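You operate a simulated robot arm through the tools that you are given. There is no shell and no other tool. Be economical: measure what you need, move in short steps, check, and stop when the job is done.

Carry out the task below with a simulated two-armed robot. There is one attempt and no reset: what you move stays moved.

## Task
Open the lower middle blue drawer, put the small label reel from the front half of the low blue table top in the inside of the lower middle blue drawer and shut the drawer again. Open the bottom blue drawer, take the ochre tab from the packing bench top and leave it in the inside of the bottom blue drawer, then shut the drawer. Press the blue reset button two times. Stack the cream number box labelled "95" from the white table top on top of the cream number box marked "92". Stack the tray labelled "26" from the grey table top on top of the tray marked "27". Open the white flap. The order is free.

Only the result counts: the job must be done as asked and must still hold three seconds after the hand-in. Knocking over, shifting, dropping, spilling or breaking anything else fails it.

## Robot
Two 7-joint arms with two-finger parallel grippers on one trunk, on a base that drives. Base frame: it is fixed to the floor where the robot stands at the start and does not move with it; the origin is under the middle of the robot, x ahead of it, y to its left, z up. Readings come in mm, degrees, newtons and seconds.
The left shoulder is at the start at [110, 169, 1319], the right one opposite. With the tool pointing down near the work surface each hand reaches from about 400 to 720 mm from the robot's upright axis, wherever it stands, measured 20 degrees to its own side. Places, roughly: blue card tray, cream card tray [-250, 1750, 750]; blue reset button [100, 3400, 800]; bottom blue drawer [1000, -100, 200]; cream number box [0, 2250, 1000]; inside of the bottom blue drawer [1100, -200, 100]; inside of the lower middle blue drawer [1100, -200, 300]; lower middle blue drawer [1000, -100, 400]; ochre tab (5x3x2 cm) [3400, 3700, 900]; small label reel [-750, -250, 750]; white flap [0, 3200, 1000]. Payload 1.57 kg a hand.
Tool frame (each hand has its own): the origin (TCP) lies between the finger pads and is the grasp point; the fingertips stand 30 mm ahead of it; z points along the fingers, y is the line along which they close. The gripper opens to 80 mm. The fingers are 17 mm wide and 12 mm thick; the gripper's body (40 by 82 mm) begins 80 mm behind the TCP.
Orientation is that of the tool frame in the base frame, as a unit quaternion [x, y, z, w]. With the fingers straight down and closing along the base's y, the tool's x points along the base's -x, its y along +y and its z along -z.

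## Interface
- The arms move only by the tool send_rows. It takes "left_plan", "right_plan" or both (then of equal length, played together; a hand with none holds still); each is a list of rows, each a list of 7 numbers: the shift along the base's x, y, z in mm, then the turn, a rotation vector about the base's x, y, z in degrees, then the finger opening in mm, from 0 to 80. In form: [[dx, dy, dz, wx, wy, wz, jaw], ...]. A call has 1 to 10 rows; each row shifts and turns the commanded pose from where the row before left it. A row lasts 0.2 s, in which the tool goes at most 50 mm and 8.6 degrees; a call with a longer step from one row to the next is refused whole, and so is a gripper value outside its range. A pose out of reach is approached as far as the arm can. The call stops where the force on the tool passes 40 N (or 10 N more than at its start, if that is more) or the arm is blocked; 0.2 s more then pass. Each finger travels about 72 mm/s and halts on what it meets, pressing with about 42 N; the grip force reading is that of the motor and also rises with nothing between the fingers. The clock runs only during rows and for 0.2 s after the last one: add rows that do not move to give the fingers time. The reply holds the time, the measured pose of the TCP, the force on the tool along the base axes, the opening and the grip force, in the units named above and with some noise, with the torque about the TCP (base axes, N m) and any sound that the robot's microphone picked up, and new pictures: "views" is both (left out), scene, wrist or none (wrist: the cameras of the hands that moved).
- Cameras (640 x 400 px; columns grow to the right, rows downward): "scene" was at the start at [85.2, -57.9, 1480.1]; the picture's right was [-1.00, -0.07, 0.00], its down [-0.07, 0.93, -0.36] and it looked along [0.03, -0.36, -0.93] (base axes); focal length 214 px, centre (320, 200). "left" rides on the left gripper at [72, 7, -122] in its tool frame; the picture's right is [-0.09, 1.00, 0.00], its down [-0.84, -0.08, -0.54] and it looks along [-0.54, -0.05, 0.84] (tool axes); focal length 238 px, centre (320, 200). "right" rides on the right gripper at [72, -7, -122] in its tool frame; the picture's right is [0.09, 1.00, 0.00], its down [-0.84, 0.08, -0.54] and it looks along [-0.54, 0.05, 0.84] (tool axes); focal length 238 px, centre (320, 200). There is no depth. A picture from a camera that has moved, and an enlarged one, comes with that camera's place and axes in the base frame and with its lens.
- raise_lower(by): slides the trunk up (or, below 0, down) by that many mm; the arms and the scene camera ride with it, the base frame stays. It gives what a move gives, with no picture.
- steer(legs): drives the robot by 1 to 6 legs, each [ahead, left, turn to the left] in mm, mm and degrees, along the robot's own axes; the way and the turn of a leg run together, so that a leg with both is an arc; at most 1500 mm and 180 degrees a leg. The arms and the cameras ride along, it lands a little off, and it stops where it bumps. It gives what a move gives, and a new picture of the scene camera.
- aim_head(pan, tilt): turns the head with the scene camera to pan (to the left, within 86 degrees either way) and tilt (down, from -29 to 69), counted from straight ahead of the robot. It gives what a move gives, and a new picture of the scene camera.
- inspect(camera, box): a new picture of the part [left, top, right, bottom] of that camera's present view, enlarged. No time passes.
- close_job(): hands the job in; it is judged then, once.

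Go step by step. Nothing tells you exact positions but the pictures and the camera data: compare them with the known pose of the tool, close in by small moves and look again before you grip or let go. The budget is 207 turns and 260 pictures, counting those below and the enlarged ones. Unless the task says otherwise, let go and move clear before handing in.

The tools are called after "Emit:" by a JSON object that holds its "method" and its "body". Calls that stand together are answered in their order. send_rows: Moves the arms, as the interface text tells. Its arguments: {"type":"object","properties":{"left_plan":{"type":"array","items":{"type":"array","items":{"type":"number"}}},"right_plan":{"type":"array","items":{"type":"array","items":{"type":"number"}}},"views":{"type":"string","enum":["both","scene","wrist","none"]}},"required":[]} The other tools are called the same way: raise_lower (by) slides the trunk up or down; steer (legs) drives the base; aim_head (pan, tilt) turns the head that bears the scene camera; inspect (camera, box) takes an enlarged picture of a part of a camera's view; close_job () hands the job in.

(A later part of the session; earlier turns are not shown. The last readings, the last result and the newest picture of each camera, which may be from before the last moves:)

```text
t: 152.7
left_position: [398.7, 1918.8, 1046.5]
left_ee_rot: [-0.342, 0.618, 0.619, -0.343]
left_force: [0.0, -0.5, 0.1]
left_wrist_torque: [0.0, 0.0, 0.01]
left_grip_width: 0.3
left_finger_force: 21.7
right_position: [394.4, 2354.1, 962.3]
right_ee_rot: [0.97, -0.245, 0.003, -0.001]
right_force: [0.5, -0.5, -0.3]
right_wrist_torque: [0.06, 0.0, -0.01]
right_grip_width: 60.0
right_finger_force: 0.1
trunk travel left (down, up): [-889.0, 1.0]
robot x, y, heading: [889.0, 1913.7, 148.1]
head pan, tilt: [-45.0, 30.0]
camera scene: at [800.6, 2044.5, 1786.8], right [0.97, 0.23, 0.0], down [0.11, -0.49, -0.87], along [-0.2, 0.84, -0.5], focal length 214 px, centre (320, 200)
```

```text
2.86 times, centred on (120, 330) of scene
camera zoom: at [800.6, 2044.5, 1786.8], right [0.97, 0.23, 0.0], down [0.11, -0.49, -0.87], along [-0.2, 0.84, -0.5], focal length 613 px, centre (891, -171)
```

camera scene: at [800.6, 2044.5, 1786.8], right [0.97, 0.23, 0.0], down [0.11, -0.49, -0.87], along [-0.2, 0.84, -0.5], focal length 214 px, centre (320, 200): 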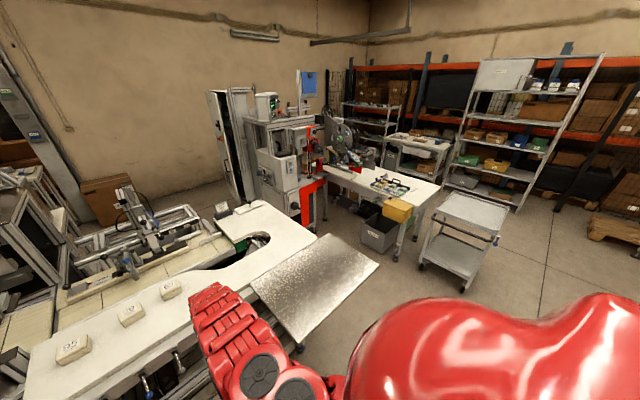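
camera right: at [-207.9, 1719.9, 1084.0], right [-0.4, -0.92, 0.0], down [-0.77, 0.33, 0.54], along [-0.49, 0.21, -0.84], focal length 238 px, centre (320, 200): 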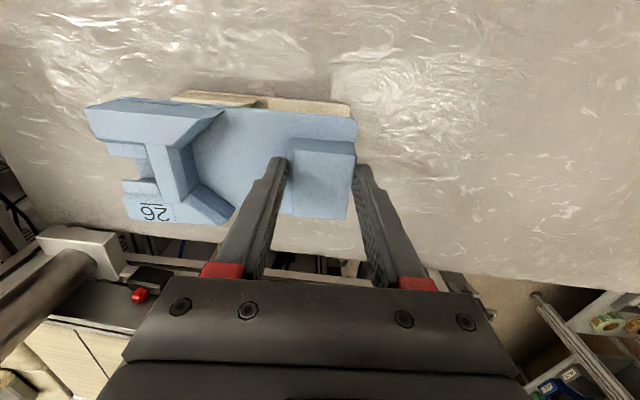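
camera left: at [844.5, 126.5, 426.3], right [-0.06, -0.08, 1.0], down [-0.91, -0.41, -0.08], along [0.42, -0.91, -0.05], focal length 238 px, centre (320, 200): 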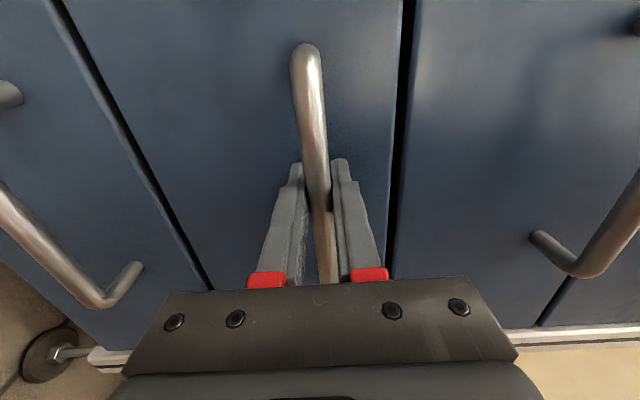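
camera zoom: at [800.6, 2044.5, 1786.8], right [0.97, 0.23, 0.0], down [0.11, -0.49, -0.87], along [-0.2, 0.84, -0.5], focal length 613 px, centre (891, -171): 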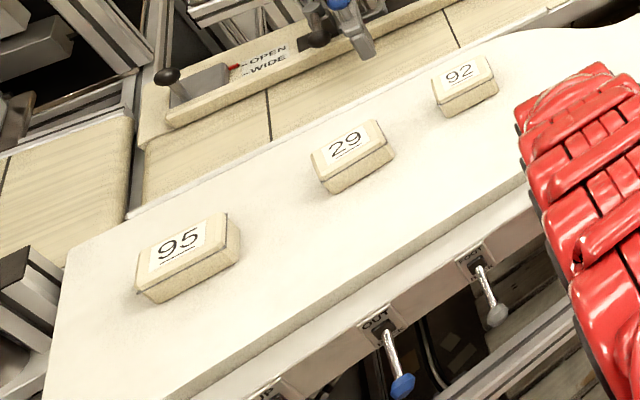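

The boxes are "95", "29", "92" from left to right. I'll turn the left hand back to tool-down for picking.

Emit:
{"method": "send_rows", "body": {"left_plan": [[0, 0, 0, -4.49, -7.22, 0, 0], [0, 0, 0, -4.49, -7.22, 0, 0], [0, 0, 0, -4.49, -7.22, 0, 0], [0, 0, 0, -4.49, -7.22, 0, 0], [0, 0, 0, -4.49, -7.22, 0, 0], [0, 0, 0, -4.49, -7.22, 0, 0], [0, 0, 0, -4.49, -7.22, 0, 0], [0, 0, 0, -4.49, -7.22, 0, 0], [0, 0, 0, -4.49, -7.22, 0, 0], [0, 0, 0, -4.49, -7.22, 0, 0]], "views": "none"}}

Emit:
{"method": "send_rows", "body": {"left_plan": [[0, 0, 0, -2.64, -4.25, 0, 40], [0, 0, 0, 0, 0, 8.5, 80], [0, 0, 0, 0, 0, 8.5, 80], [0, 0, 0, 0, 0, 8.5, 80], [0, 0, 0, 0, 0, 8.5, 80], [0, 0, 0, 0, 0, 8.5, 80], [0, 0, 0, 0, 0, 8.5, 80], [0, 0, 0, 0, 0, 8.5, 80], [0, 0, 0, 0, 0, 8.5, 80], [0, 0, 0, 0, 0, 8.5, 80]], "views": "none"}}

Emit:
{"method": "send_rows", "body": {"left_plan": [[0, 0, 20, 0, 0, 8.5, 80], [0, 0, 30, 0, 0, 5, 80], [0, 0, 0, 0, 0, 0, 80]], "views": "wrist"}}

```text
t: 153.4
left_position: [354.3, 1882.8, 1098.3]
left_ee_rot: [-0.474, 0.581, 0.574, -0.328]
left_force: [0.9, -1.2, -0.3]
left_wrist_torque: [0.02, -0.01, 0.02]
left_grip_width: 0.2
left_finger_force: 21.2
left hand out of reach, approached as far as the arm can: row 3
right_position: [393.5, 2353.7, 964.5]
right_ee_rot: [0.97, -0.244, 0.001, -0.001]
right_force: [-0.4, 0.3, 0.8]
right_wrist_torque: [0.02, 0.01, 0.03]
right_grip_width: 59.9
right_finger_force: 0.0
trunk travel left (down, up): [-889.0, 1.0]
robot x, y, heading: [886.5, 1915.0, 148.1]
head pan, tilt: [-45.0, 30.0]
stopped in row 3 (left hand): the arm was blocked; the commanded pose is now the measured one
```

```text
t: 155.6
left_position: [356.5, 1881.2, 1091.4]
left_ee_rot: [0.759, -0.174, -0.229, 0.585]
left_force: [-0.1, 0.8, 0.1]
left_wrist_torque: [0.02, 0.01, 0.03]
left_grip_width: 79.9
left_finger_force: 0.0
left hand out of reach, approached as far as the arm can: row 5
right_position: [394.2, 2353.7, 961.6]
right_ee_rot: [0.969, -0.245, 0.003, -0.001]
right_force: [-0.3, 0.2, 0.8]
right_wrist_torque: [-0.02, 0.01, 0.0]
right_grip_width: 59.7
right_finger_force: 0.2
trunk travel left (down, up): [-889.0, 1.0]
robot x, y, heading: [888.3, 1912.9, 147.8]
head pan, tilt: [-45.0, 30.0]
```

```text
t: 156.4
left_position: [358.0, 1880.1, 1142.0]
left_ee_rot: [0.775, -0.084, -0.16, 0.606]
left_force: [-0.8, -0.3, -0.4]
left_wrist_torque: [-0.02, 0.02, -0.01]
left_grip_width: 80.0
left_finger_force: 0.2
right_position: [394.9, 2353.8, 963.4]
right_ee_rot: [0.97, -0.245, 0.003, 0.0]
right_force: [0.3, 0.0, 1.3]
right_wrist_torque: [0.02, 0.02, 0.0]
right_grip_width: 60.0
right_finger_force: 0.1
trunk travel left (down, up): [-889.0, 1.0]
robot x, y, heading: [887.5, 1917.4, 147.8]
head pan, tilt: [-45.0, 30.0]
camera left: at [470.1, 1964.8, 1163.7], right [-0.02, -0.22, 0.97], down [-0.6, 0.79, 0.16], along [-0.8, -0.58, -0.15], focal length 238 px, centre (320, 200)
```

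left: 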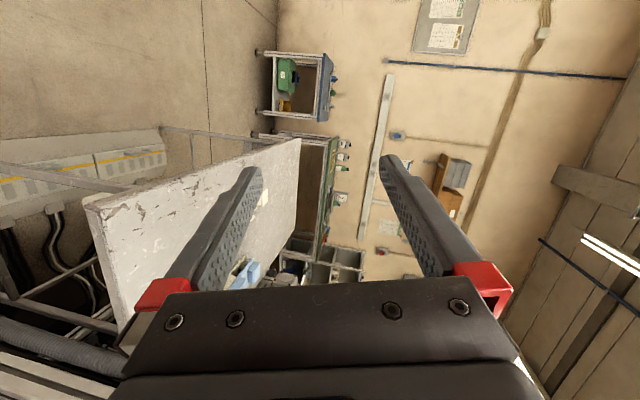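

The left wrist got blocked partway. I've computed the corrective rotation and will do it while moving the hand forward and inward to a roomier posture.

Emit:
{"method": "send_rows", "body": {"left_plan": [[-9, 23, -10, 7.13, -4.27, -1.78, 80], [-9, 23, -10, 7.13, -4.27, -1.78, 80], [-9, 23, -10, 7.13, -4.27, -1.78, 80], [-9, 23, -10, 7.13, -4.27, -1.78, 80], [-9, 23, -10, 7.13, -4.27, -1.78, 80], [-9, 5, 0, 7.13, -4.27, -1.78, 80], [-9, 5, 0, 7.13, -4.27, -1.78, 80], [0, 0, 0, 7.13, -4.27, -1.78, 80], [0, 0, 0, 7.13, -4.27, -1.78, 80], [0, 0, 0, 2.7, -1.6, -0.68, 80]], "views": "none"}}

```text
t: 158.6
left_position: [295.1, 2005.4, 1089.6]
left_ee_rot: [0.962, -0.272, -0.01, 0.027]
left_force: [0.0, 0.1, 0.2]
left_wrist_torque: [-0.02, 0.0, 0.0]
left_grip_width: 80.0
left_finger_force: 0.1
left hand out of reach, approached as far as the arm can: row 10
right_position: [393.5, 2354.6, 962.0]
right_ee_rot: [0.97, -0.245, 0.003, 0.0]
right_force: [0.8, 0.5, -0.4]
right_wrist_torque: [-0.03, 0.01, 0.0]
right_grip_width: 60.1
right_finger_force: 0.0
trunk travel left (down, up): [-889.0, 1.0]
robot x, y, heading: [888.5, 1918.4, 148.1]
head pan, tilt: [-45.0, 30.0]
```

Emit:
{"method": "aim_head", "body": {"pan": 0, "tilt": 45}}

Emit:
{"method": "steer", "body": {"legs": [[200, 0, -0.5]]}}

Emit:
{"method": "inspect", "body": {"camera": "left", "box": [0, 0, 640, 400]}}

```text
t: 159.8
left_position: [294.7, 2005.6, 1090.6]
left_ee_rot: [0.962, -0.273, -0.011, 0.027]
left_force: [-0.2, 1.0, 0.3]
left_wrist_torque: [0.02, -0.04, 0.0]
left_grip_width: 80.0
left_finger_force: 0.1
right_position: [393.8, 2355.0, 961.5]
right_ee_rot: [0.97, -0.244, 0.003, 0.0]
right_force: [-0.1, -0.2, 0.0]
right_wrist_torque: [-0.01, -0.01, -0.04]
right_grip_width: 60.0
right_finger_force: 0.0
trunk travel left (down, up): [-889.0, 1.0]
robot x, y, heading: [889.2, 1913.9, 148.0]
head pan, tilt: [0.0, 45.0]
camera scene: at [752.1, 1999.8, 1764.2], right [0.53, 0.85, 0.0], down [0.6, -0.38, -0.71], along [-0.6, 0.37, -0.71], focal length 214 px, centre (320, 200)
```

scene: 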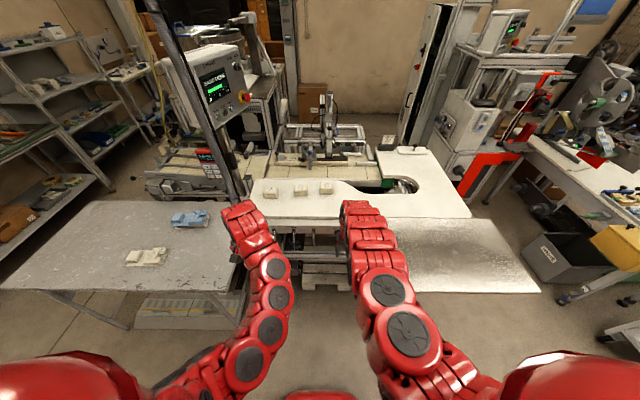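

```text
t: 161.4
left_position: [128.1, 2117.7, 1091.6]
left_ee_rot: [0.96, -0.278, -0.012, 0.028]
left_force: [0.1, -0.1, 0.7]
left_wrist_torque: [-0.02, 0.01, -0.01]
left_grip_width: 80.2
left_finger_force: 0.1
right_position: [230.8, 2465.2, 964.0]
right_ee_rot: [0.968, -0.25, 0.002, 0.0]
right_force: [7.8, -4.5, 6.9]
right_wrist_torque: [0.06, -0.14, -0.37]
right_grip_width: 60.2
right_finger_force: 0.6
trunk travel left (down, up): [-889.0, 1.0]
robot x, y, heading: [720.1, 2023.0, 147.5]
head pan, tilt: [0.0, 45.0]
camera scene: at [586.1, 2105.9, 1764.7], right [0.54, 0.84, 0.0], down [0.6, -0.38, -0.71], along [-0.6, 0.38, -0.71], focal length 214 px, centre (320, 200)
```

scene: 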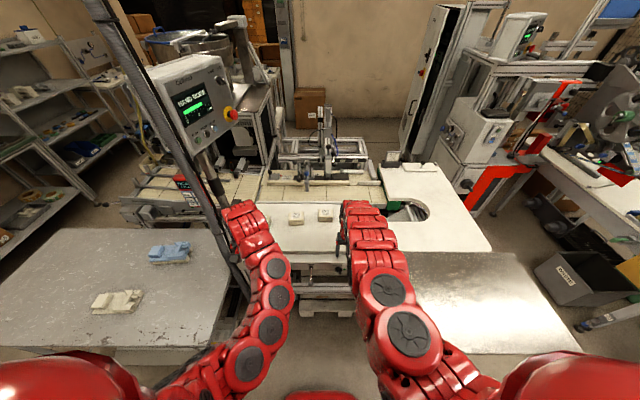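

```text
1.00 times, centred on (320, 200) of left (not enlarged: the box is as wide or as high as the picture)
camera zoom: at [191.8, 2077.2, 1212.6], right [-0.61, -0.79, 0.06], down [-0.65, 0.54, 0.54], along [-0.46, 0.29, -0.84], focal length 238 px, centre (320, 200)
```

zoom: 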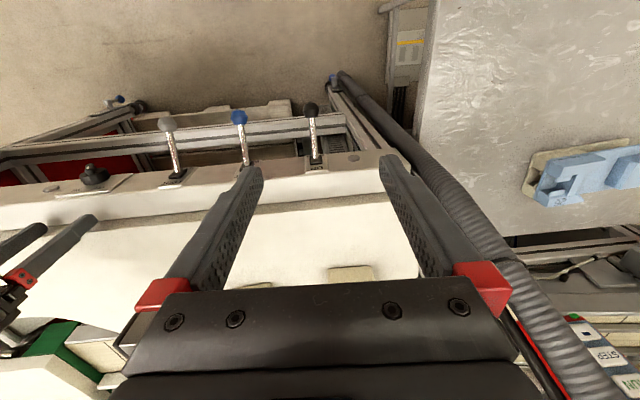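

The right fingertips are touching the white table's edge (about 11 N). I'll back off at once and raise the right hand.

Emit:
{"method": "steer", "body": {"legs": [[-60, 0, 0]]}}

Emit:
{"method": "send_rows", "body": {"right_plan": [[15, -10, 30, 0, 0, 0, 60], [0, 0, 40, 0, 0, 0, 60], [0, 0, 40, 0, 0, 0, 60], [0, 0, 40, 0, 0, 0, 60]], "views": "wrist"}}

Emit:
{"method": "inspect", "body": {"camera": "left", "box": [0, 0, 640, 400]}}

```text
t: 162.3
left_position: [173.9, 2088.3, 1087.1]
left_ee_rot: [0.96, -0.277, -0.008, 0.028]
left_force: [-0.4, 0.6, 0.5]
left_wrist_torque: [-0.01, -0.02, 0.05]
left_grip_width: 79.9
left_finger_force: 0.1
right_position: [276.9, 2436.3, 960.1]
right_ee_rot: [0.968, -0.249, 0.005, -0.001]
right_force: [-0.7, 0.7, 0.6]
right_wrist_torque: [-0.04, -0.04, 0.04]
right_grip_width: 60.1
right_finger_force: 0.0
trunk travel left (down, up): [-889.0, 1.0]
robot x, y, heading: [767.0, 1986.2, 147.3]
head pan, tilt: [0.0, 45.0]
camera scene: at [627.9, 2079.6, 1763.4], right [0.54, 0.84, 0.0], down [0.6, -0.38, -0.7], along [-0.59, 0.38, -0.71], focal length 214 px, centre (320, 200)
```

scene: 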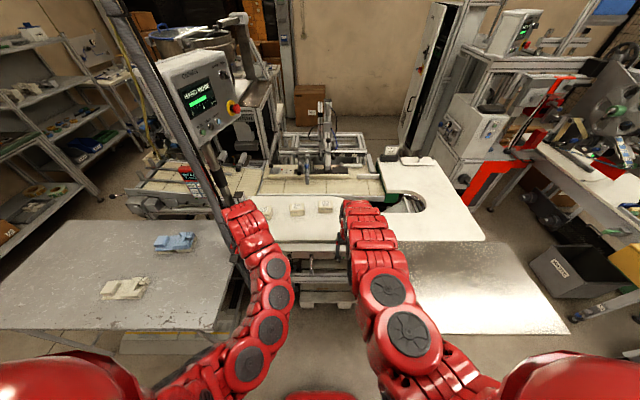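

```text
t: 163.3
left_position: [177.6, 2085.8, 1090.8]
left_ee_rot: [0.96, -0.279, -0.011, 0.027]
left_force: [0.4, 0.3, -0.3]
left_wrist_torque: [0.0, 0.01, 0.0]
left_grip_width: 80.1
left_finger_force: 0.1
right_position: [295.8, 2425.0, 1114.2]
right_ee_rot: [0.968, -0.251, 0.003, -0.001]
right_force: [0.0, -0.7, 0.1]
right_wrist_torque: [0.03, 0.01, 0.01]
right_grip_width: 59.8
right_finger_force: 0.0
trunk travel left (down, up): [-889.0, 1.0]
robot x, y, heading: [770.6, 1990.3, 147.3]
head pan, tilt: [0.0, 45.0]
camera right: at [360.9, 2394.9, 1235.4], right [-0.4, -0.92, 0.0], down [-0.77, 0.34, 0.54], along [-0.49, 0.22, -0.84], focal length 238 px, centre (320, 200)
```

right: 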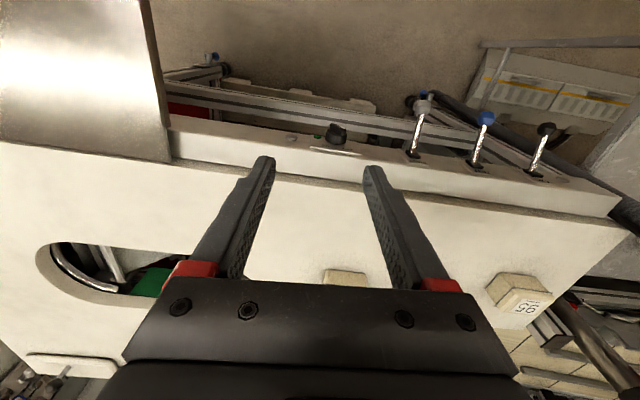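

```text
1.00 times, centred on (320, 200) of left (not enlarged: the box is as wide or as high as the picture)
camera zoom: at [240.4, 2045.2, 1211.9], right [-0.61, -0.79, 0.06], down [-0.65, 0.54, 0.54], along [-0.46, 0.29, -0.84], focal length 238 px, centre (320, 200)
```

zoom: 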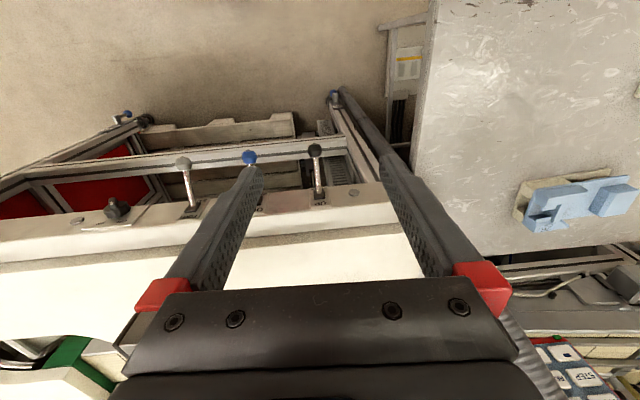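

Box 95 is triangulated at about (-87, 2232) with top near z 1000, so the white table is near z≈965. Both hands are above that. I'll advance with the left hand toward 95, staying clear of the pole.

Emit:
{"method": "steer", "body": {"legs": [[220, 0, 0]]}}

Emit:
{"method": "inspect", "body": {"camera": "left", "box": [0, 0, 640, 400]}}

```text
t: 165.0
left_position: [-7.3, 2202.5, 1089.6]
left_ee_rot: [0.961, -0.277, -0.011, 0.026]
left_force: [-1.2, 0.1, 0.0]
left_wrist_torque: [-0.02, 0.01, 0.0]
left_grip_width: 80.0
left_finger_force: 0.1
right_position: [111.5, 2542.0, 1112.6]
right_ee_rot: [0.968, -0.249, 0.002, 0.0]
right_force: [0.0, 0.0, -0.1]
right_wrist_torque: [-0.01, 0.02, -0.02]
right_grip_width: 60.1
right_finger_force: 0.0
trunk travel left (down, up): [-889.0, 1.0]
robot x, y, heading: [582.7, 2106.7, 147.5]
head pan, tilt: [0.0, 45.0]
camera scene: at [451.2, 2192.1, 1764.5], right [0.54, 0.84, 0.0], down [0.6, -0.38, -0.71], along [-0.6, 0.38, -0.71], focal length 214 px, centre (320, 200)
```

scene: 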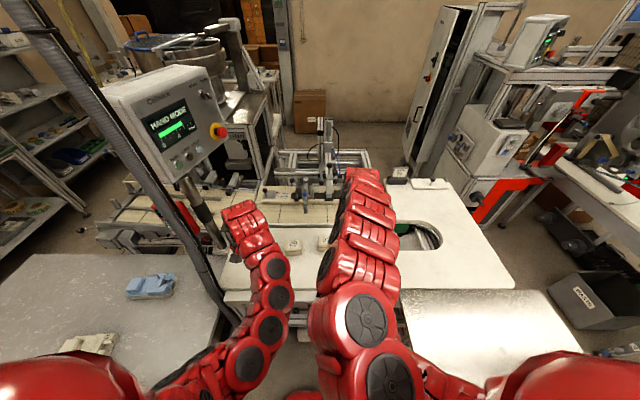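

```text
1.00 times, centred on (320, 200) of left (not enlarged: the box is as wide or as high as the picture)
camera zoom: at [57.0, 2163.3, 1212.2], right [-0.61, -0.79, 0.06], down [-0.65, 0.54, 0.54], along [-0.46, 0.29, -0.84], focal length 238 px, centre (320, 200)
```

zoom: 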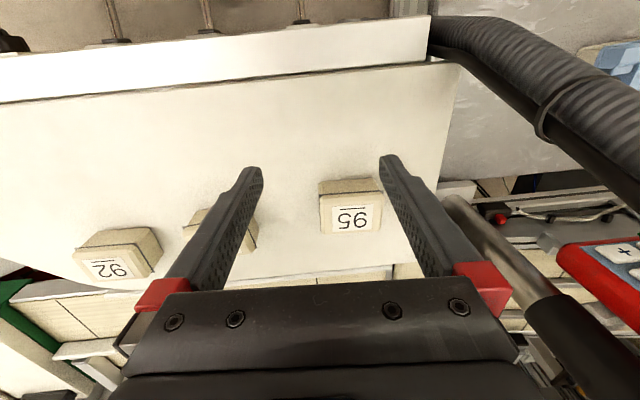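

Emit:
{"method": "send_rows", "body": {"left_plan": [[-25, 8, -8, 2.5, -2.0, 0, 80], [-30, 8, -8, 0, 0, 0, 80], [-30, 9, -8, 0, 0, 0, 80], [0, 0, 0, 0, 0, 0, 80]], "views": "wrist"}}

Emit:
{"method": "inspect", "body": {"camera": "left", "box": [160, 40, 480, 240]}}

```text
t: 166.0
left_position: [-91.5, 2230.1, 1066.1]
left_ee_rot: [0.961, -0.277, 0.001, 0.002]
left_force: [-0.7, -0.2, 0.8]
left_wrist_torque: [-0.02, 0.05, 0.02]
left_grip_width: 80.0
left_finger_force: 0.0
right_position: [110.9, 2542.0, 1114.3]
right_ee_rot: [0.968, -0.25, 0.002, 0.0]
right_force: [0.4, -1.1, 0.0]
right_wrist_torque: [0.01, 0.01, -0.02]
right_grip_width: 60.0
right_finger_force: 0.1
trunk travel left (down, up): [-889.0, 1.0]
robot x, y, heading: [583.7, 2108.2, 147.4]
head pan, tilt: [0.0, 45.0]
camera left: at [-32.2, 2183.5, 1187.7], right [-0.61, -0.79, 0.0], down [-0.67, 0.51, 0.54], along [-0.43, 0.33, -0.84], focal length 238 px, centre (320, 200)
```

left: 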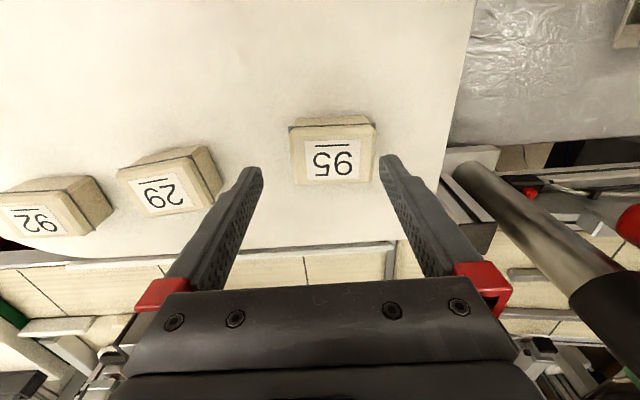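

```text
2.00 times, centred on (320, 140) of left
camera zoom: at [-32.2, 2183.5, 1187.7], right [-0.61, -0.79, 0.0], down [-0.67, 0.51, 0.54], along [-0.43, 0.33, -0.84], focal length 477 px, centre (320, 320)
```

zoom: 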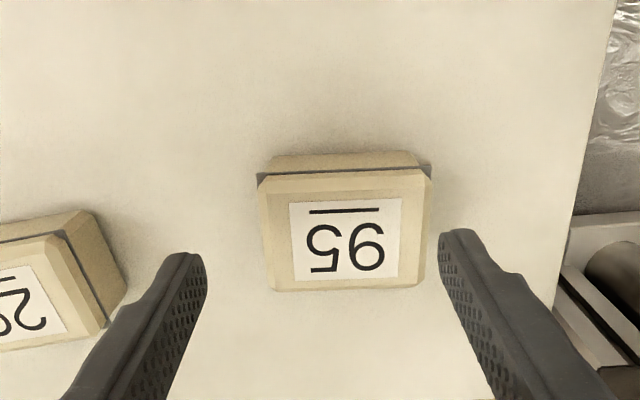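

Box 95 is about 73×55 mm with its top near z 993. I'll rotate the hand +87° to grip its 55 mm side.

Emit:
{"method": "send_rows", "body": {"left_plan": [[0, 0, 0, 0, 0, 8.5, 80], [0, 0, 0, 0, 0, 8.5, 80], [0, 0, 0, 0, 0, 8.5, 80], [0, 0, 0, 0, 0, 8.5, 80], [0, 0, 0, 0, 0, 8.5, 80], [0, 0, 0, 0, 0, 8.5, 80], [0, 0, 0, 0, 0, 8.5, 80], [0, 0, 0, 0, 0, 8.5, 80], [0, 0, 0, 0, 0, 8.5, 80], [-10, -7, 0, 0, 0, 8.5, 80]], "views": "wrist"}}

```text
t: 168.2
left_position: [-101.9, 2221.2, 1065.2]
left_ee_rot: [0.895, 0.446, 0.002, 0.001]
left_force: [-0.4, -0.1, 0.1]
left_wrist_torque: [0.02, 0.02, 0.01]
left_grip_width: 80.1
left_finger_force: 0.0
right_position: [110.7, 2542.3, 1112.4]
right_ee_rot: [0.968, -0.25, 0.003, 0.0]
right_force: [0.1, -0.2, -0.1]
right_wrist_torque: [0.0, -0.02, -0.02]
right_grip_width: 60.2
right_finger_force: 0.1
trunk travel left (down, up): [-889.0, 1.0]
robot x, y, heading: [580.1, 2105.0, 147.6]
head pan, tilt: [0.0, 45.0]
camera left: at [-52.4, 2273.3, 1187.1], right [0.74, -0.67, 0.0], down [-0.57, -0.62, 0.54], along [-0.36, -0.4, -0.84], focal length 238 px, centre (320, 200)
```

left: 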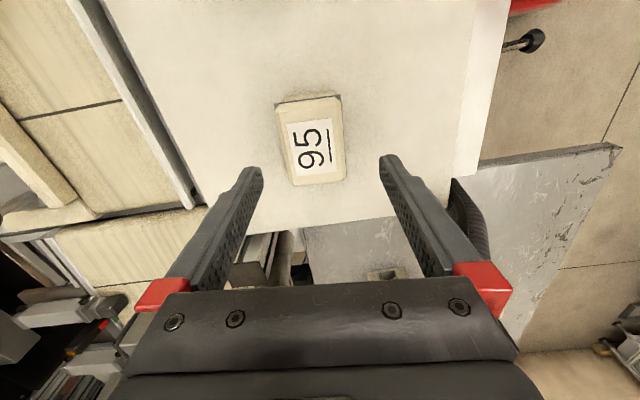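

Emit:
{"method": "send_rows", "body": {"left_plan": [[1, 8, -10, 0, 0, 1.7, 80], [0, 0, -15, 0, 0, 0, 80], [0, 0, -10, 0, 0, 0, 80], [0, 0, 0, 0, 0, 0, 80]], "views": "none"}}

Emit:
{"method": "inspect", "body": {"camera": "left", "box": [160, 60, 480, 260]}}

```text
t: 169.2
left_position: [-101.2, 2231.2, 1030.4]
left_ee_rot: [0.889, 0.458, 0.002, 0.001]
left_force: [-0.2, 0.5, -0.6]
left_wrist_torque: [-0.02, 0.02, -0.01]
left_grip_width: 79.9
left_finger_force: 0.1
right_position: [111.3, 2543.2, 1112.4]
right_ee_rot: [0.968, -0.25, 0.003, 0.0]
right_force: [0.0, 0.5, -0.2]
right_wrist_torque: [-0.02, -0.03, -0.01]
right_grip_width: 60.3
right_finger_force: 0.1
trunk travel left (down, up): [-889.0, 1.0]
robot x, y, heading: [583.0, 2108.9, 147.6]
head pan, tilt: [0.0, 45.0]
```

```text
2.00 times, centred on (320, 160) of left
camera zoom: at [-52.7, 2283.7, 1152.5], right [0.76, -0.65, 0.0], down [-0.55, -0.64, 0.54], along [-0.35, -0.41, -0.84], focal length 477 px, centre (320, 280)
```

zoom: 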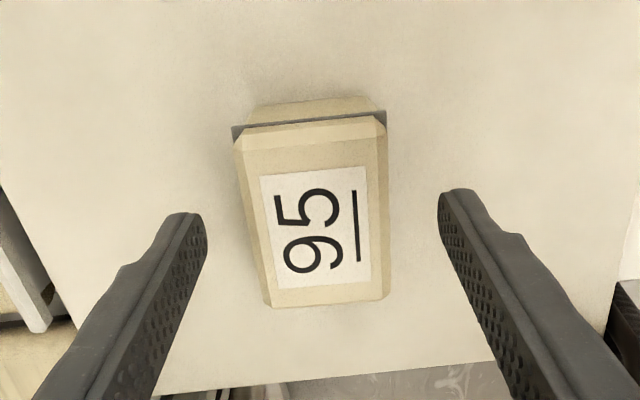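

Well centred and aligned. Descending and gripping.

Emit:
{"method": "send_rows", "body": {"left_plan": [[0, 0, -10, 0, 0, 0, 80], [0, 0, -10, 0, 0, 0, 80], [0, 0, -8, 0, 0, 0, 80], [0, 0, 0, 0, 0, 0, 65], [0, 0, 0, 0, 0, 0, 45], [0, 0, 0, 0, 0, 0, 40], [0, 0, 0, 0, 0, 0, 40]], "views": "wrist"}}

```text
t: 170.8
left_position: [-101.6, 2231.6, 1002.4]
left_ee_rot: [0.889, 0.458, 0.002, 0.002]
left_force: [-0.7, -0.1, 0.4]
left_wrist_torque: [-0.03, 0.03, -0.01]
left_grip_width: 50.9
left_finger_force: 42.5
right_position: [111.0, 2543.1, 1112.6]
right_ee_rot: [0.968, -0.249, 0.002, 0.0]
right_force: [0.9, 0.2, -0.2]
right_wrist_torque: [-0.01, 0.03, 0.03]
right_grip_width: 60.1
right_finger_force: 0.1
trunk travel left (down, up): [-889.0, 1.0]
robot x, y, heading: [585.3, 2106.7, 147.5]
head pan, tilt: [0.0, 45.0]
camera left: at [-53.0, 2283.7, 1124.6], right [0.76, -0.65, 0.0], down [-0.55, -0.64, 0.54], along [-0.35, -0.41, -0.84], focal length 238 px, centre (320, 200)
```

left: 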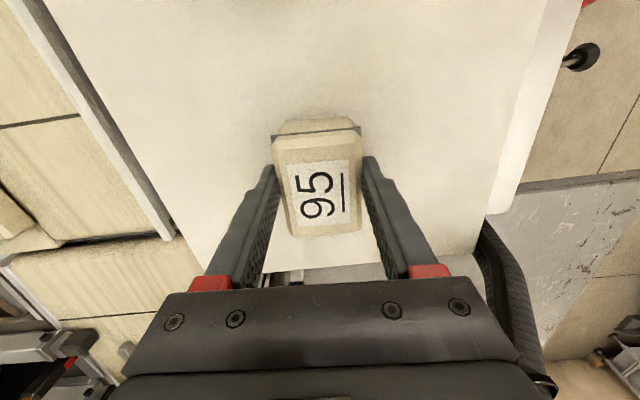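

Gripped. I'll lift, retract the right hand for safety, and strafe toward box 92.

Emit:
{"method": "send_rows", "body": {"left_plan": [[0, 0, 15, 0, 0, 0, 40], [0, 0, 25, 0, 0, 0, 40], [0, 0, 25, 0, 0, 0, 40], [0, 0, 0, 0, 0, 0, 40]], "right_plan": [[30, -19, 0, 0, 0, 0, 60], [30, -19, 0, 0, 0, 0, 60], [30, -19, 0, 0, 0, 0, 60], [0, 0, 0, 0, 0, 0, 60]], "views": "none"}}

Emit:
{"method": "steer", "body": {"legs": [[0, -230, 0]]}}

Emit:
{"method": "inspect", "body": {"camera": "left", "box": [0, 0, 640, 400]}}

```text
t: 171.8
left_position: [-100.8, 2230.9, 1067.4]
left_ee_rot: [0.889, 0.457, 0.001, 0.002]
left_force: [-0.3, -0.3, -1.1]
left_wrist_torque: [0.02, -0.01, -0.03]
left_grip_width: 50.9
left_finger_force: 41.9
right_position: [112.5, 2532.8, 1093.1]
right_ee_rot: [0.968, -0.249, 0.004, 0.0]
right_force: [0.5, -0.3, -0.2]
right_wrist_torque: [-0.01, 0.02, 0.01]
right_grip_width: 59.9
right_finger_force: 0.0
right hand out of reach, approached as far as the arm can: row 1, 2, 3
trunk travel left (down, up): [-889.0, 1.0]
robot x, y, heading: [586.4, 2107.2, 147.5]
head pan, tilt: [0.0, 45.0]
```

```text
t: 173.6
left_position: [23.1, 2425.8, 1066.6]
left_ee_rot: [0.889, 0.457, 0.002, 0.001]
left_force: [-0.6, -0.5, -0.5]
left_wrist_torque: [0.0, 0.0, -0.03]
left_grip_width: 51.2
left_finger_force: 42.2
right_position: [237.0, 2726.1, 1093.4]
right_ee_rot: [0.968, -0.249, 0.004, 0.0]
right_force: [0.4, -0.6, 0.2]
right_wrist_torque: [-0.01, -0.03, -0.02]
right_grip_width: 59.9
right_finger_force: 0.1
trunk travel left (down, up): [-889.0, 1.0]
robot x, y, heading: [707.7, 2304.1, 147.5]
head pan, tilt: [0.0, 45.0]
camera scene: at [573.3, 2387.6, 1764.2], right [0.54, 0.84, 0.0], down [0.6, -0.38, -0.71], along [-0.6, 0.38, -0.71], focal length 214 px, centre (320, 200)
```

scene: 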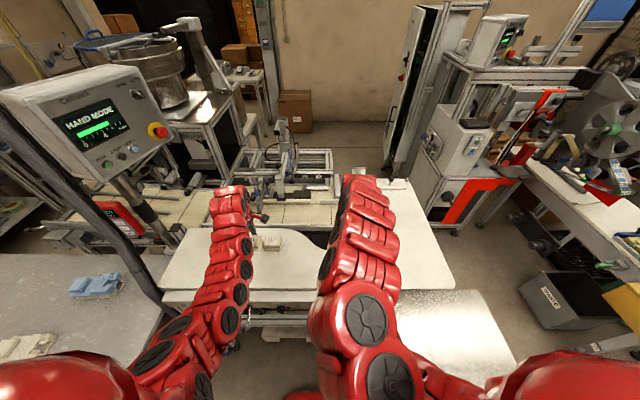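

```text
1.00 times, centred on (320, 200) of left (not enlarged: the box is as wide or as high as the picture)
camera zoom: at [71.2, 2478.2, 1189.4], right [0.76, -0.65, 0.0], down [-0.55, -0.64, 0.54], along [-0.35, -0.41, -0.84], focal length 238 px, centre (320, 200)
```

zoom: 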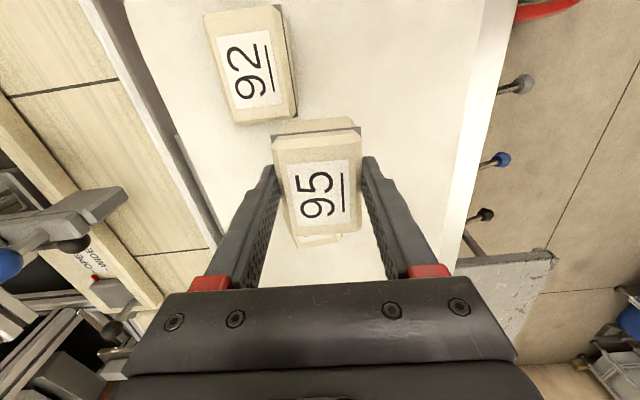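

92's centre is about (26, 2500), yawed 57°. I'll move the left hand over it with a +2.6° turn.

Emit:
{"method": "send_rows", "body": {"left_plan": [[2, 25, 0, 0, 0, 1.3, 40], [2, 25, 0, 0, 0, 1.3, 40], [1.4, 26, 0, 0, 0, 0, 40], [0, 0, 0, 0, 0, 0, 40]], "views": "wrist"}}

Emit:
{"method": "inspect", "body": {"camera": "left", "box": [200, 80, 440, 230]}}

```text
t: 174.6
left_position: [29.3, 2500.6, 1066.5]
left_ee_rot: [0.878, 0.479, 0.002, 0.001]
left_force: [0.4, -0.3, -1.4]
left_wrist_torque: [0.03, 0.03, -0.01]
left_grip_width: 51.0
left_finger_force: 41.6
right_position: [238.1, 2727.0, 1093.6]
right_ee_rot: [0.968, -0.249, 0.004, 0.0]
right_force: [-0.3, -0.5, 0.4]
right_wrist_torque: [0.01, 0.0, 0.01]
right_grip_width: 59.9
right_finger_force: 0.0
trunk travel left (down, up): [-889.0, 1.0]
robot x, y, heading: [709.9, 2304.7, 147.2]
head pan, tilt: [0.0, 45.0]
camera left: at [74.7, 2555.9, 1188.4], right [0.79, -0.62, 0.0], down [-0.52, -0.66, 0.54], along [-0.33, -0.43, -0.84], focal length 238 px, centre (320, 200)
```

left: 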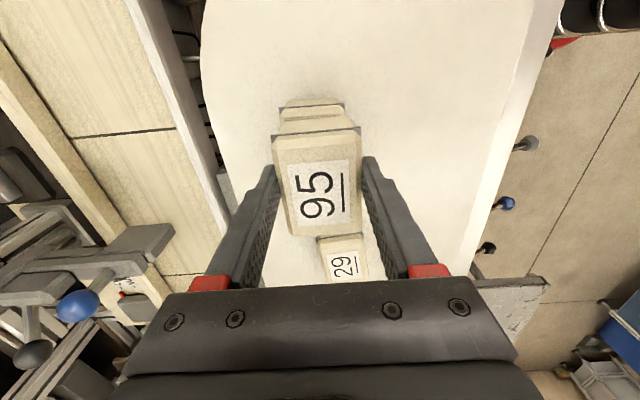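

```text
2.67 times, centred on (320, 155) of left
camera zoom: at [74.7, 2555.9, 1188.4], right [0.79, -0.62, 0.0], down [-0.52, -0.66, 0.54], along [-0.33, -0.43, -0.84], focal length 636 px, centre (320, 320)
```

zoom: 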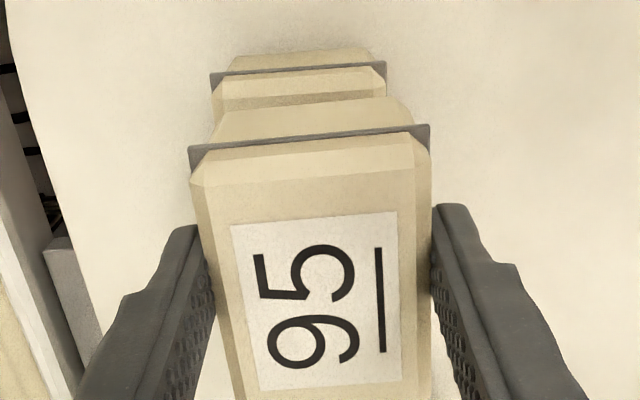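

Offset is only (-2, +4) mm. Correcting and lowering stepwise.

Emit:
{"method": "send_rows", "body": {"left_plan": [[-2, 3, -8, 0, 0, 0, 40], [0, 0, -10, 0, 0, 0, 40], [0, 0, -5, 0, 0, 0, 40], [0, 0, 0, 0, 0, 0, 40]], "views": "none"}}

Emit:
{"method": "send_rows", "body": {"left_plan": [[0, 0, -4, 0, 0, 0, 40], [0, 0, 0, 0, 0, 0, 40]], "views": "none"}}

Emit:
{"method": "send_rows", "body": {"left_plan": [[0, 0, -4, 0, 0, 0, 40], [0, 0, 0, 0, 0, 0, 40]], "views": "wrist"}}

```text
t: 175.6
left_position: [27.1, 2505.6, 1049.2]
left_ee_rot: [0.879, 0.478, -0.001, -0.003]
left_force: [-8.0, 3.9, 33.5]
left_wrist_torque: [0.07, 0.22, -0.03]
left_grip_width: 51.3
left_finger_force: 41.9
right_position: [239.5, 2726.7, 1094.6]
right_ee_rot: [0.968, -0.25, 0.002, 0.0]
right_force: [-0.1, 0.4, -0.2]
right_wrist_torque: [-0.01, 0.04, 0.02]
right_grip_width: 59.9
right_finger_force: 0.0
trunk travel left (down, up): [-889.0, 1.0]
robot x, y, heading: [712.4, 2299.6, 147.1]
head pan, tilt: [0.0, 45.0]
```

```text
t: 176.2
left_position: [28.3, 2505.6, 1041.6]
left_ee_rot: [0.878, 0.478, 0.0, 0.0]
left_force: [-7.9, 4.2, 34.1]
left_wrist_torque: [0.2, 0.37, -0.01]
left_grip_width: 51.1
left_finger_force: 42.1
right_position: [240.0, 2726.9, 1094.2]
right_ee_rot: [0.968, -0.249, 0.003, 0.0]
right_force: [0.1, -0.6, -0.1]
right_wrist_torque: [-0.01, 0.01, -0.02]
right_grip_width: 60.0
right_finger_force: 0.1
trunk travel left (down, up): [-889.0, 1.0]
robot x, y, heading: [710.3, 2307.5, 147.1]
head pan, tilt: [0.0, 45.0]
```

```text
t: 176.6
left_position: [27.4, 2505.8, 1041.4]
left_ee_rot: [0.879, 0.477, 0.0, -0.003]
left_force: [8.4, -2.5, 24.9]
left_wrist_torque: [-0.34, -0.7, 0.04]
left_grip_width: 51.1
left_finger_force: 42.3
right_position: [240.8, 2727.6, 1095.3]
right_ee_rot: [0.968, -0.249, 0.002, 0.0]
right_force: [0.4, -0.2, 0.5]
right_wrist_torque: [0.02, -0.03, -0.01]
right_grip_width: 60.1
right_finger_force: 0.0
trunk travel left (down, up): [-889.0, 1.0]
robot x, y, heading: [708.5, 2303.2, 147.7]
head pan, tilt: [0.0, 45.0]
stopped in row 2 (left hand): the force on the tool passed its limit at 46 N (the readings are from after the stop); the commanded pose is now the measured one
camera left: at [75.1, 2559.6, 1164.1], right [0.79, -0.62, 0.0], down [-0.52, -0.66, 0.54], along [-0.34, -0.42, -0.84], focal length 238 px, centre (320, 200)
```

left: 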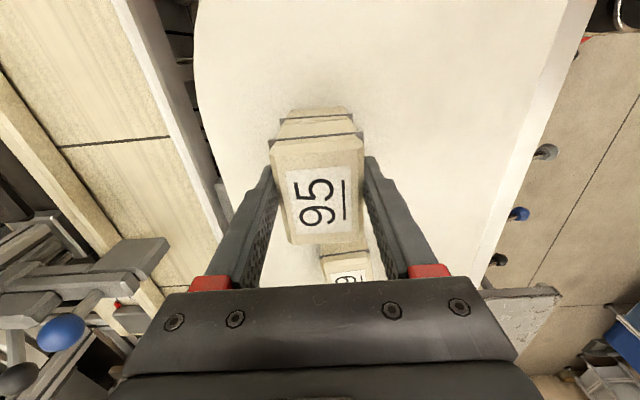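

Emit:
{"method": "send_rows", "body": {"left_plan": [[0, 0, 2, 0, 0, 0, 40], [0, 0, 0, 0, 0, 0, 40]], "views": "none"}}

Emit:
{"method": "inspect", "body": {"camera": "left", "box": [200, 80, 440, 300]}}

```text
t: 177.2
left_position: [27.8, 2506.1, 1042.4]
left_ee_rot: [0.878, 0.478, 0.0, -0.002]
left_force: [4.7, -0.1, 12.5]
left_wrist_torque: [-0.12, -0.34, -0.01]
left_grip_width: 51.0
left_finger_force: 42.0
right_position: [239.1, 2726.8, 1093.6]
right_ee_rot: [0.968, -0.25, 0.002, 0.0]
right_force: [0.3, 0.0, 0.0]
right_wrist_torque: [-0.02, -0.01, 0.04]
right_grip_width: 60.2
right_finger_force: 0.1
trunk travel left (down, up): [-889.0, 1.0]
robot x, y, heading: [711.7, 2303.6, 147.3]
head pan, tilt: [0.0, 45.0]
```

```text
1.82 times, centred on (320, 190) of left
camera zoom: at [73.8, 2560.1, 1164.2], right [0.79, -0.62, 0.0], down [-0.52, -0.66, 0.54], along [-0.34, -0.42, -0.84], focal length 433 px, centre (320, 218)
```

zoom: 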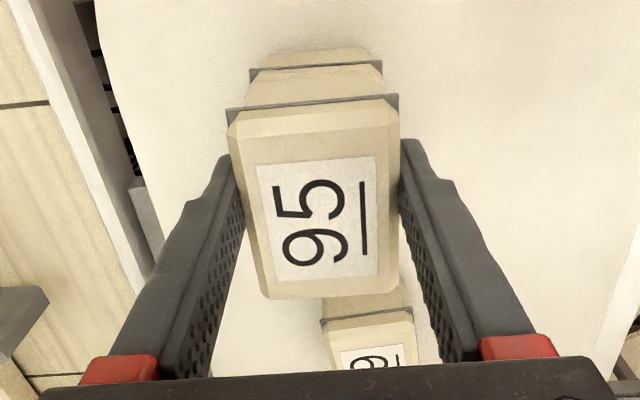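

The stack is aligned. Releasing and rising straight up.

Emit:
{"method": "send_rows", "body": {"left_plan": [[0, 0, 0, 0, 0, 0, 53], [0, 0, 0, 0, 0, 0, 60], [0, 0, 0, 0, 0, 0, 72], [0, 0, 0, 0, 0, 0, 80], [0, 0, 0, 0, 0, 0, 80], [0, 0, 20, 0, 0, 0, 80], [0, 0, 30, 0, 0, 0, 80], [0, 0, 15, 0, 0, 0, 80]], "views": "wrist"}}

```text
t: 179.0
left_position: [25.3, 2504.8, 1107.5]
left_ee_rot: [0.878, 0.478, 0.001, 0.0]
left_force: [0.3, 0.5, -0.5]
left_wrist_torque: [-0.02, 0.03, 0.0]
left_grip_width: 80.1
left_finger_force: 0.1
right_position: [238.4, 2726.6, 1091.9]
right_ee_rot: [0.968, -0.249, 0.004, 0.0]
right_force: [-0.9, -0.8, 0.7]
right_wrist_torque: [0.0, -0.01, -0.03]
right_grip_width: 60.3
right_finger_force: 0.1
trunk travel left (down, up): [-889.0, 1.0]
robot x, y, heading: [713.1, 2306.2, 147.3]
head pan, tilt: [0.0, 45.0]
camera left: at [71.6, 2560.5, 1228.4], right [0.79, -0.62, 0.0], down [-0.52, -0.66, 0.54], along [-0.33, -0.43, -0.84], focal length 238 px, centre (320, 200)
```

left: 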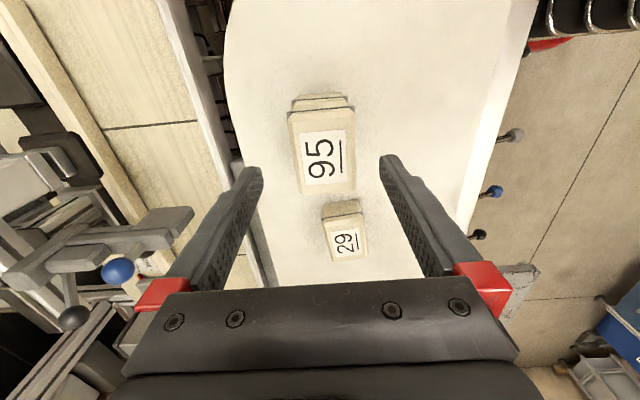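

95 stays on 92. Backing off and moving along to look at the machine with the flap and the reset button.

Emit:
{"method": "steer", "body": {"legs": [[-350, 0, 0], [0, -600, 0]]}}

Emit:
{"method": "aim_head", "body": {"pan": 0, "tilt": 35}}

Emit:
{"method": "inspect", "body": {"camera": "scene", "box": [240, 60, 480, 210]}}

```text
t: 184.2
left_position: [645.1, 2819.6, 1105.1]
left_ee_rot: [0.878, 0.478, 0.0, -0.002]
left_force: [-0.7, -0.5, -0.2]
left_wrist_torque: [0.0, -0.02, 0.03]
left_grip_width: 80.3
left_finger_force: 0.0
right_position: [858.0, 3042.7, 1092.8]
right_ee_rot: [0.968, -0.251, 0.004, 0.0]
right_force: [-0.2, -0.8, 0.1]
right_wrist_torque: [-0.01, 0.0, -0.01]
right_grip_width: 59.9
right_finger_force: 0.0
trunk travel left (down, up): [-889.0, 1.0]
robot x, y, heading: [1327.1, 2616.8, 147.2]
head pan, tilt: [0.0, 45.0]
camera scene: at [1193.9, 2702.2, 1764.2], right [0.54, 0.84, 0.0], down [0.6, -0.38, -0.71], along [-0.59, 0.38, -0.71], focal length 214 px, centre (320, 200)
```

scene: 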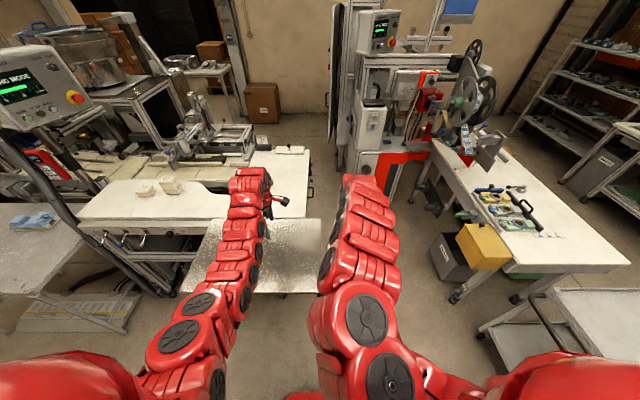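

```text
t: 185.0
left_position: [647.1, 2820.7, 1107.6]
left_ee_rot: [0.879, 0.478, -0.001, -0.001]
left_force: [0.2, 1.2, 0.5]
left_wrist_torque: [-0.04, -0.05, 0.01]
left_grip_width: 79.9
left_finger_force: 0.1
right_position: [858.2, 3042.8, 1093.0]
right_ee_rot: [0.968, -0.25, 0.004, 0.001]
right_force: [-0.9, 0.0, 0.0]
right_wrist_torque: [0.0, 0.0, 0.0]
right_grip_width: 59.8
right_finger_force: 0.1
trunk travel left (down, up): [-889.0, 1.0]
robot x, y, heading: [1334.4, 2617.4, 147.2]
head pan, tilt: [0.0, 35.0]
camera scene: at [1189.1, 2707.1, 1779.0], right [0.54, 0.84, 0.0], down [0.48, -0.31, -0.82], along [-0.69, 0.44, -0.57], focal length 214 px, centre (320, 200)
```

scene: 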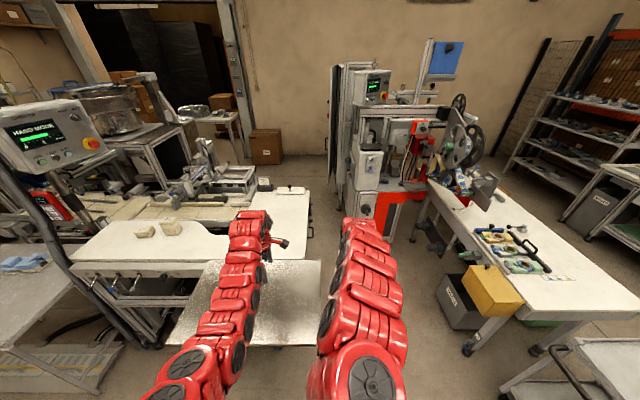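

```text
2.67 times, centred on (360, 135) of scene
camera zoom: at [1189.1, 2707.1, 1779.0], right [0.54, 0.84, 0.0], down [0.48, -0.31, -0.82], along [-0.69, 0.44, -0.57], focal length 572 px, centre (213, 373)
```

zoom: 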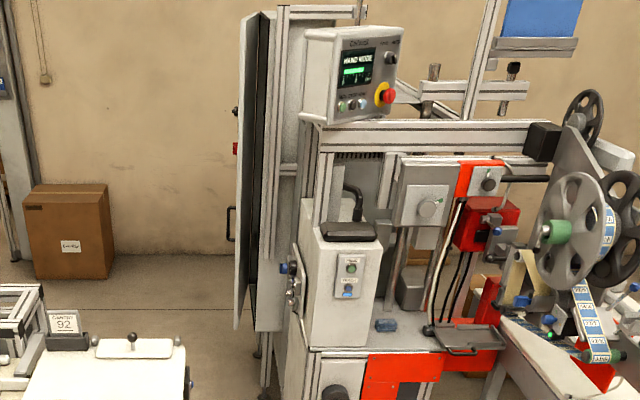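

Emit:
{"method": "inspect", "body": {"camera": "scene", "box": [200, 165, 340, 253]}}

```text
4.55 times, centred on (270, 209) of scene
camera zoom: at [1189.1, 2707.1, 1779.0], right [0.54, 0.84, 0.0], down [0.48, -0.31, -0.82], along [-0.69, 0.44, -0.57], focal length 975 px, centre (547, 159)
```

zoom: 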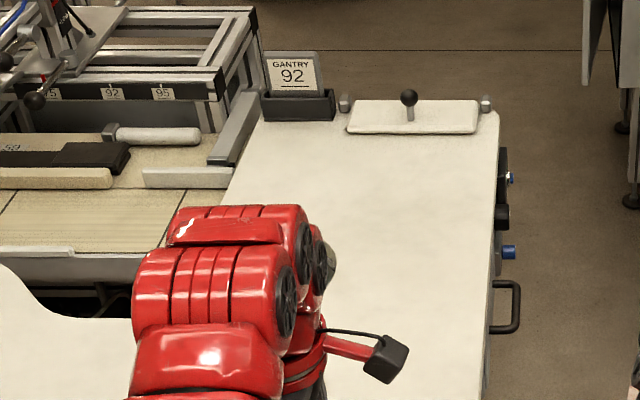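

The white flap with its knob is at the table's far right corner (about (0, 3215, 970)). The blue controls are on the table's right end face, and the gap on that side is wide. I'll drive round and face the end.

Emit:
{"method": "steer", "body": {"legs": [[0, -500, 0], [700, 0, 0]]}}

Emit:
{"method": "steer", "body": {"legs": [[0, 0, 90]]}}

```text
t: 191.4
left_position: [328.8, 3628.2, 1105.8]
left_ee_rot: [0.88, 0.475, 0.0, -0.001]
left_force: [-0.1, 0.5, -0.5]
left_wrist_torque: [0.02, -0.02, -0.04]
left_grip_width: 80.1
left_finger_force: 0.1
right_position: [543.7, 3848.7, 1092.7]
right_ee_rot: [0.968, -0.253, 0.003, 0.0]
right_force: [0.4, 0.6, -0.2]
right_wrist_torque: [-0.01, 0.0, -0.01]
right_grip_width: 60.1
right_finger_force: 0.0
trunk travel left (down, up): [-889.0, 1.0]
robot x, y, heading: [1011.8, 3424.7, 146.8]
head pan, tilt: [0.0, 35.0]
camera scene: at [872.4, 3511.3, 1779.2], right [0.54, 0.84, 0.0], down [0.48, -0.31, -0.82], along [-0.69, 0.45, -0.57], focal length 214 px, centre (320, 200)
```

scene: 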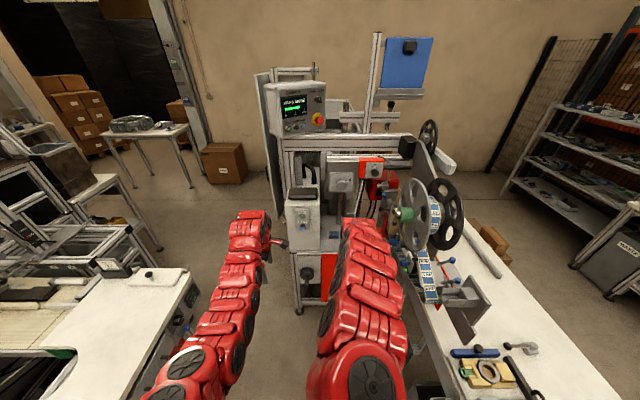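

```text
t: 195.6
left_position: [808.4, 2738.2, 1106.4]
left_ee_rot: [0.284, 0.959, 0.0, 0.0]
left_force: [-0.2, 0.6, -0.8]
left_wrist_torque: [-0.01, -0.02, -0.02]
left_grip_width: 80.0
left_finger_force: 0.0
right_position: [587.9, 2952.4, 1094.1]
right_ee_rot: [0.862, 0.507, 0.002, -0.002]
right_force: [0.6, 0.3, 0.1]
right_wrist_torque: [0.01, 0.0, 0.03]
right_grip_width: 60.0
right_finger_force: 0.2
trunk travel left (down, up): [-889.0, 1.0]
robot x, y, heading: [1012.0, 3424.0, -122.5]
head pan, tilt: [0.0, 35.0]
camera scene: at [921.6, 3278.5, 1779.0], right [-0.84, 0.54, 0.0], down [0.31, 0.48, -0.82], along [-0.44, -0.69, -0.57], focal length 214 px, centre (320, 200)
```

scene: 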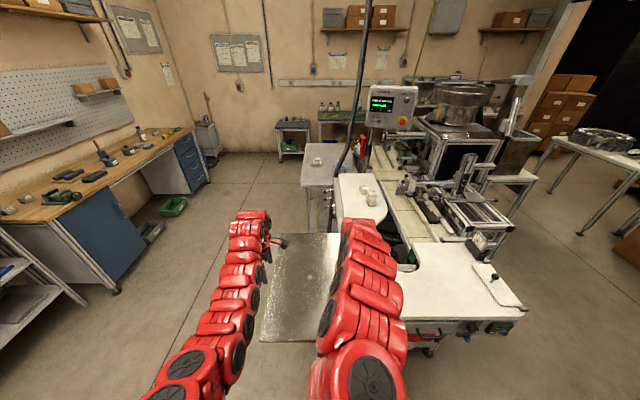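

Emit:
{"method": "steer", "body": {"legs": [[0, -480, 0]]}}

Emit:
{"method": "inspect", "body": {"camera": "scene", "box": [240, 200, 460, 400]}}

Emit:
{"method": "inspect", "body": {"camera": "right", "box": [0, 0, 640, 400]}}

```text
t: 198.4
left_position: [408.9, 2994.6, 1106.6]
left_ee_rot: [0.284, 0.959, -0.001, 0.0]
left_force: [0.0, -0.3, -0.2]
left_wrist_torque: [0.0, -0.04, 0.01]
left_grip_width: 79.8
left_finger_force: 0.0
right_position: [187.1, 3208.1, 1094.1]
right_ee_rot: [0.861, 0.508, 0.002, -0.003]
right_force: [1.3, -1.0, -0.1]
right_wrist_torque: [-0.01, -0.01, 0.0]
right_grip_width: 60.0
right_finger_force: 0.1
trunk travel left (down, up): [-889.0, 1.0]
robot x, y, heading: [609.9, 3678.6, -122.5]
head pan, tilt: [0.0, 35.0]
camera scene: at [521.2, 3535.5, 1779.0], right [-0.84, 0.54, 0.0], down [0.31, 0.48, -0.82], along [-0.44, -0.69, -0.57], focal length 214 px, centre (320, 200)
```

scene: 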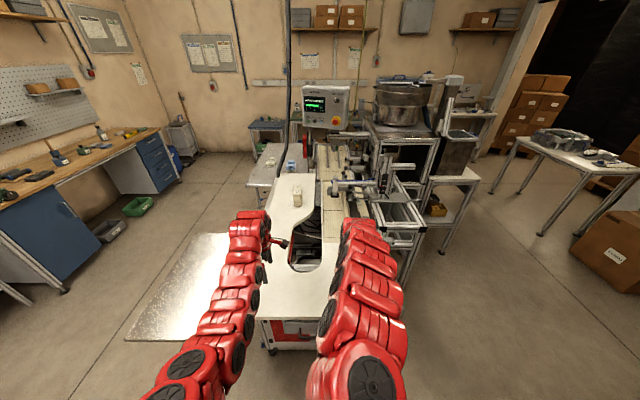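

```text
2.00 times, centred on (350, 300) of scene
camera zoom: at [521.2, 3535.5, 1779.0], right [-0.84, 0.54, 0.0], down [0.31, 0.48, -0.82], along [-0.44, -0.69, -0.57], focal length 429 px, centre (260, 0)
```

zoom: 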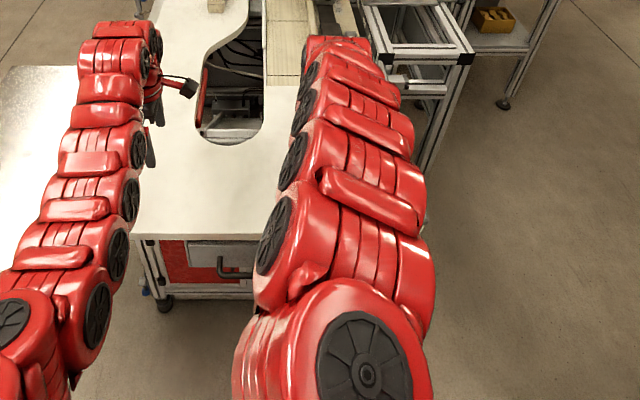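

```text
1.00 times, centred on (320, 200) of right (not enlarged: the box is as wide or as high as the picture)
camera zoom: at [214.7, 3273.3, 1214.4], right [0.92, -0.4, 0.0], down [-0.34, -0.77, 0.54], along [-0.22, -0.49, -0.84], focal length 238 px, centre (320, 200)
```

zoom: 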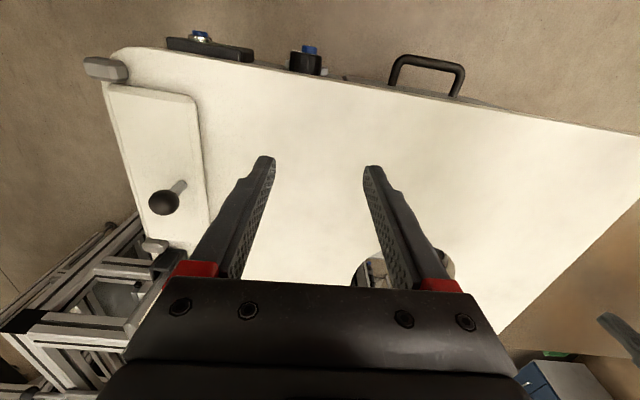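

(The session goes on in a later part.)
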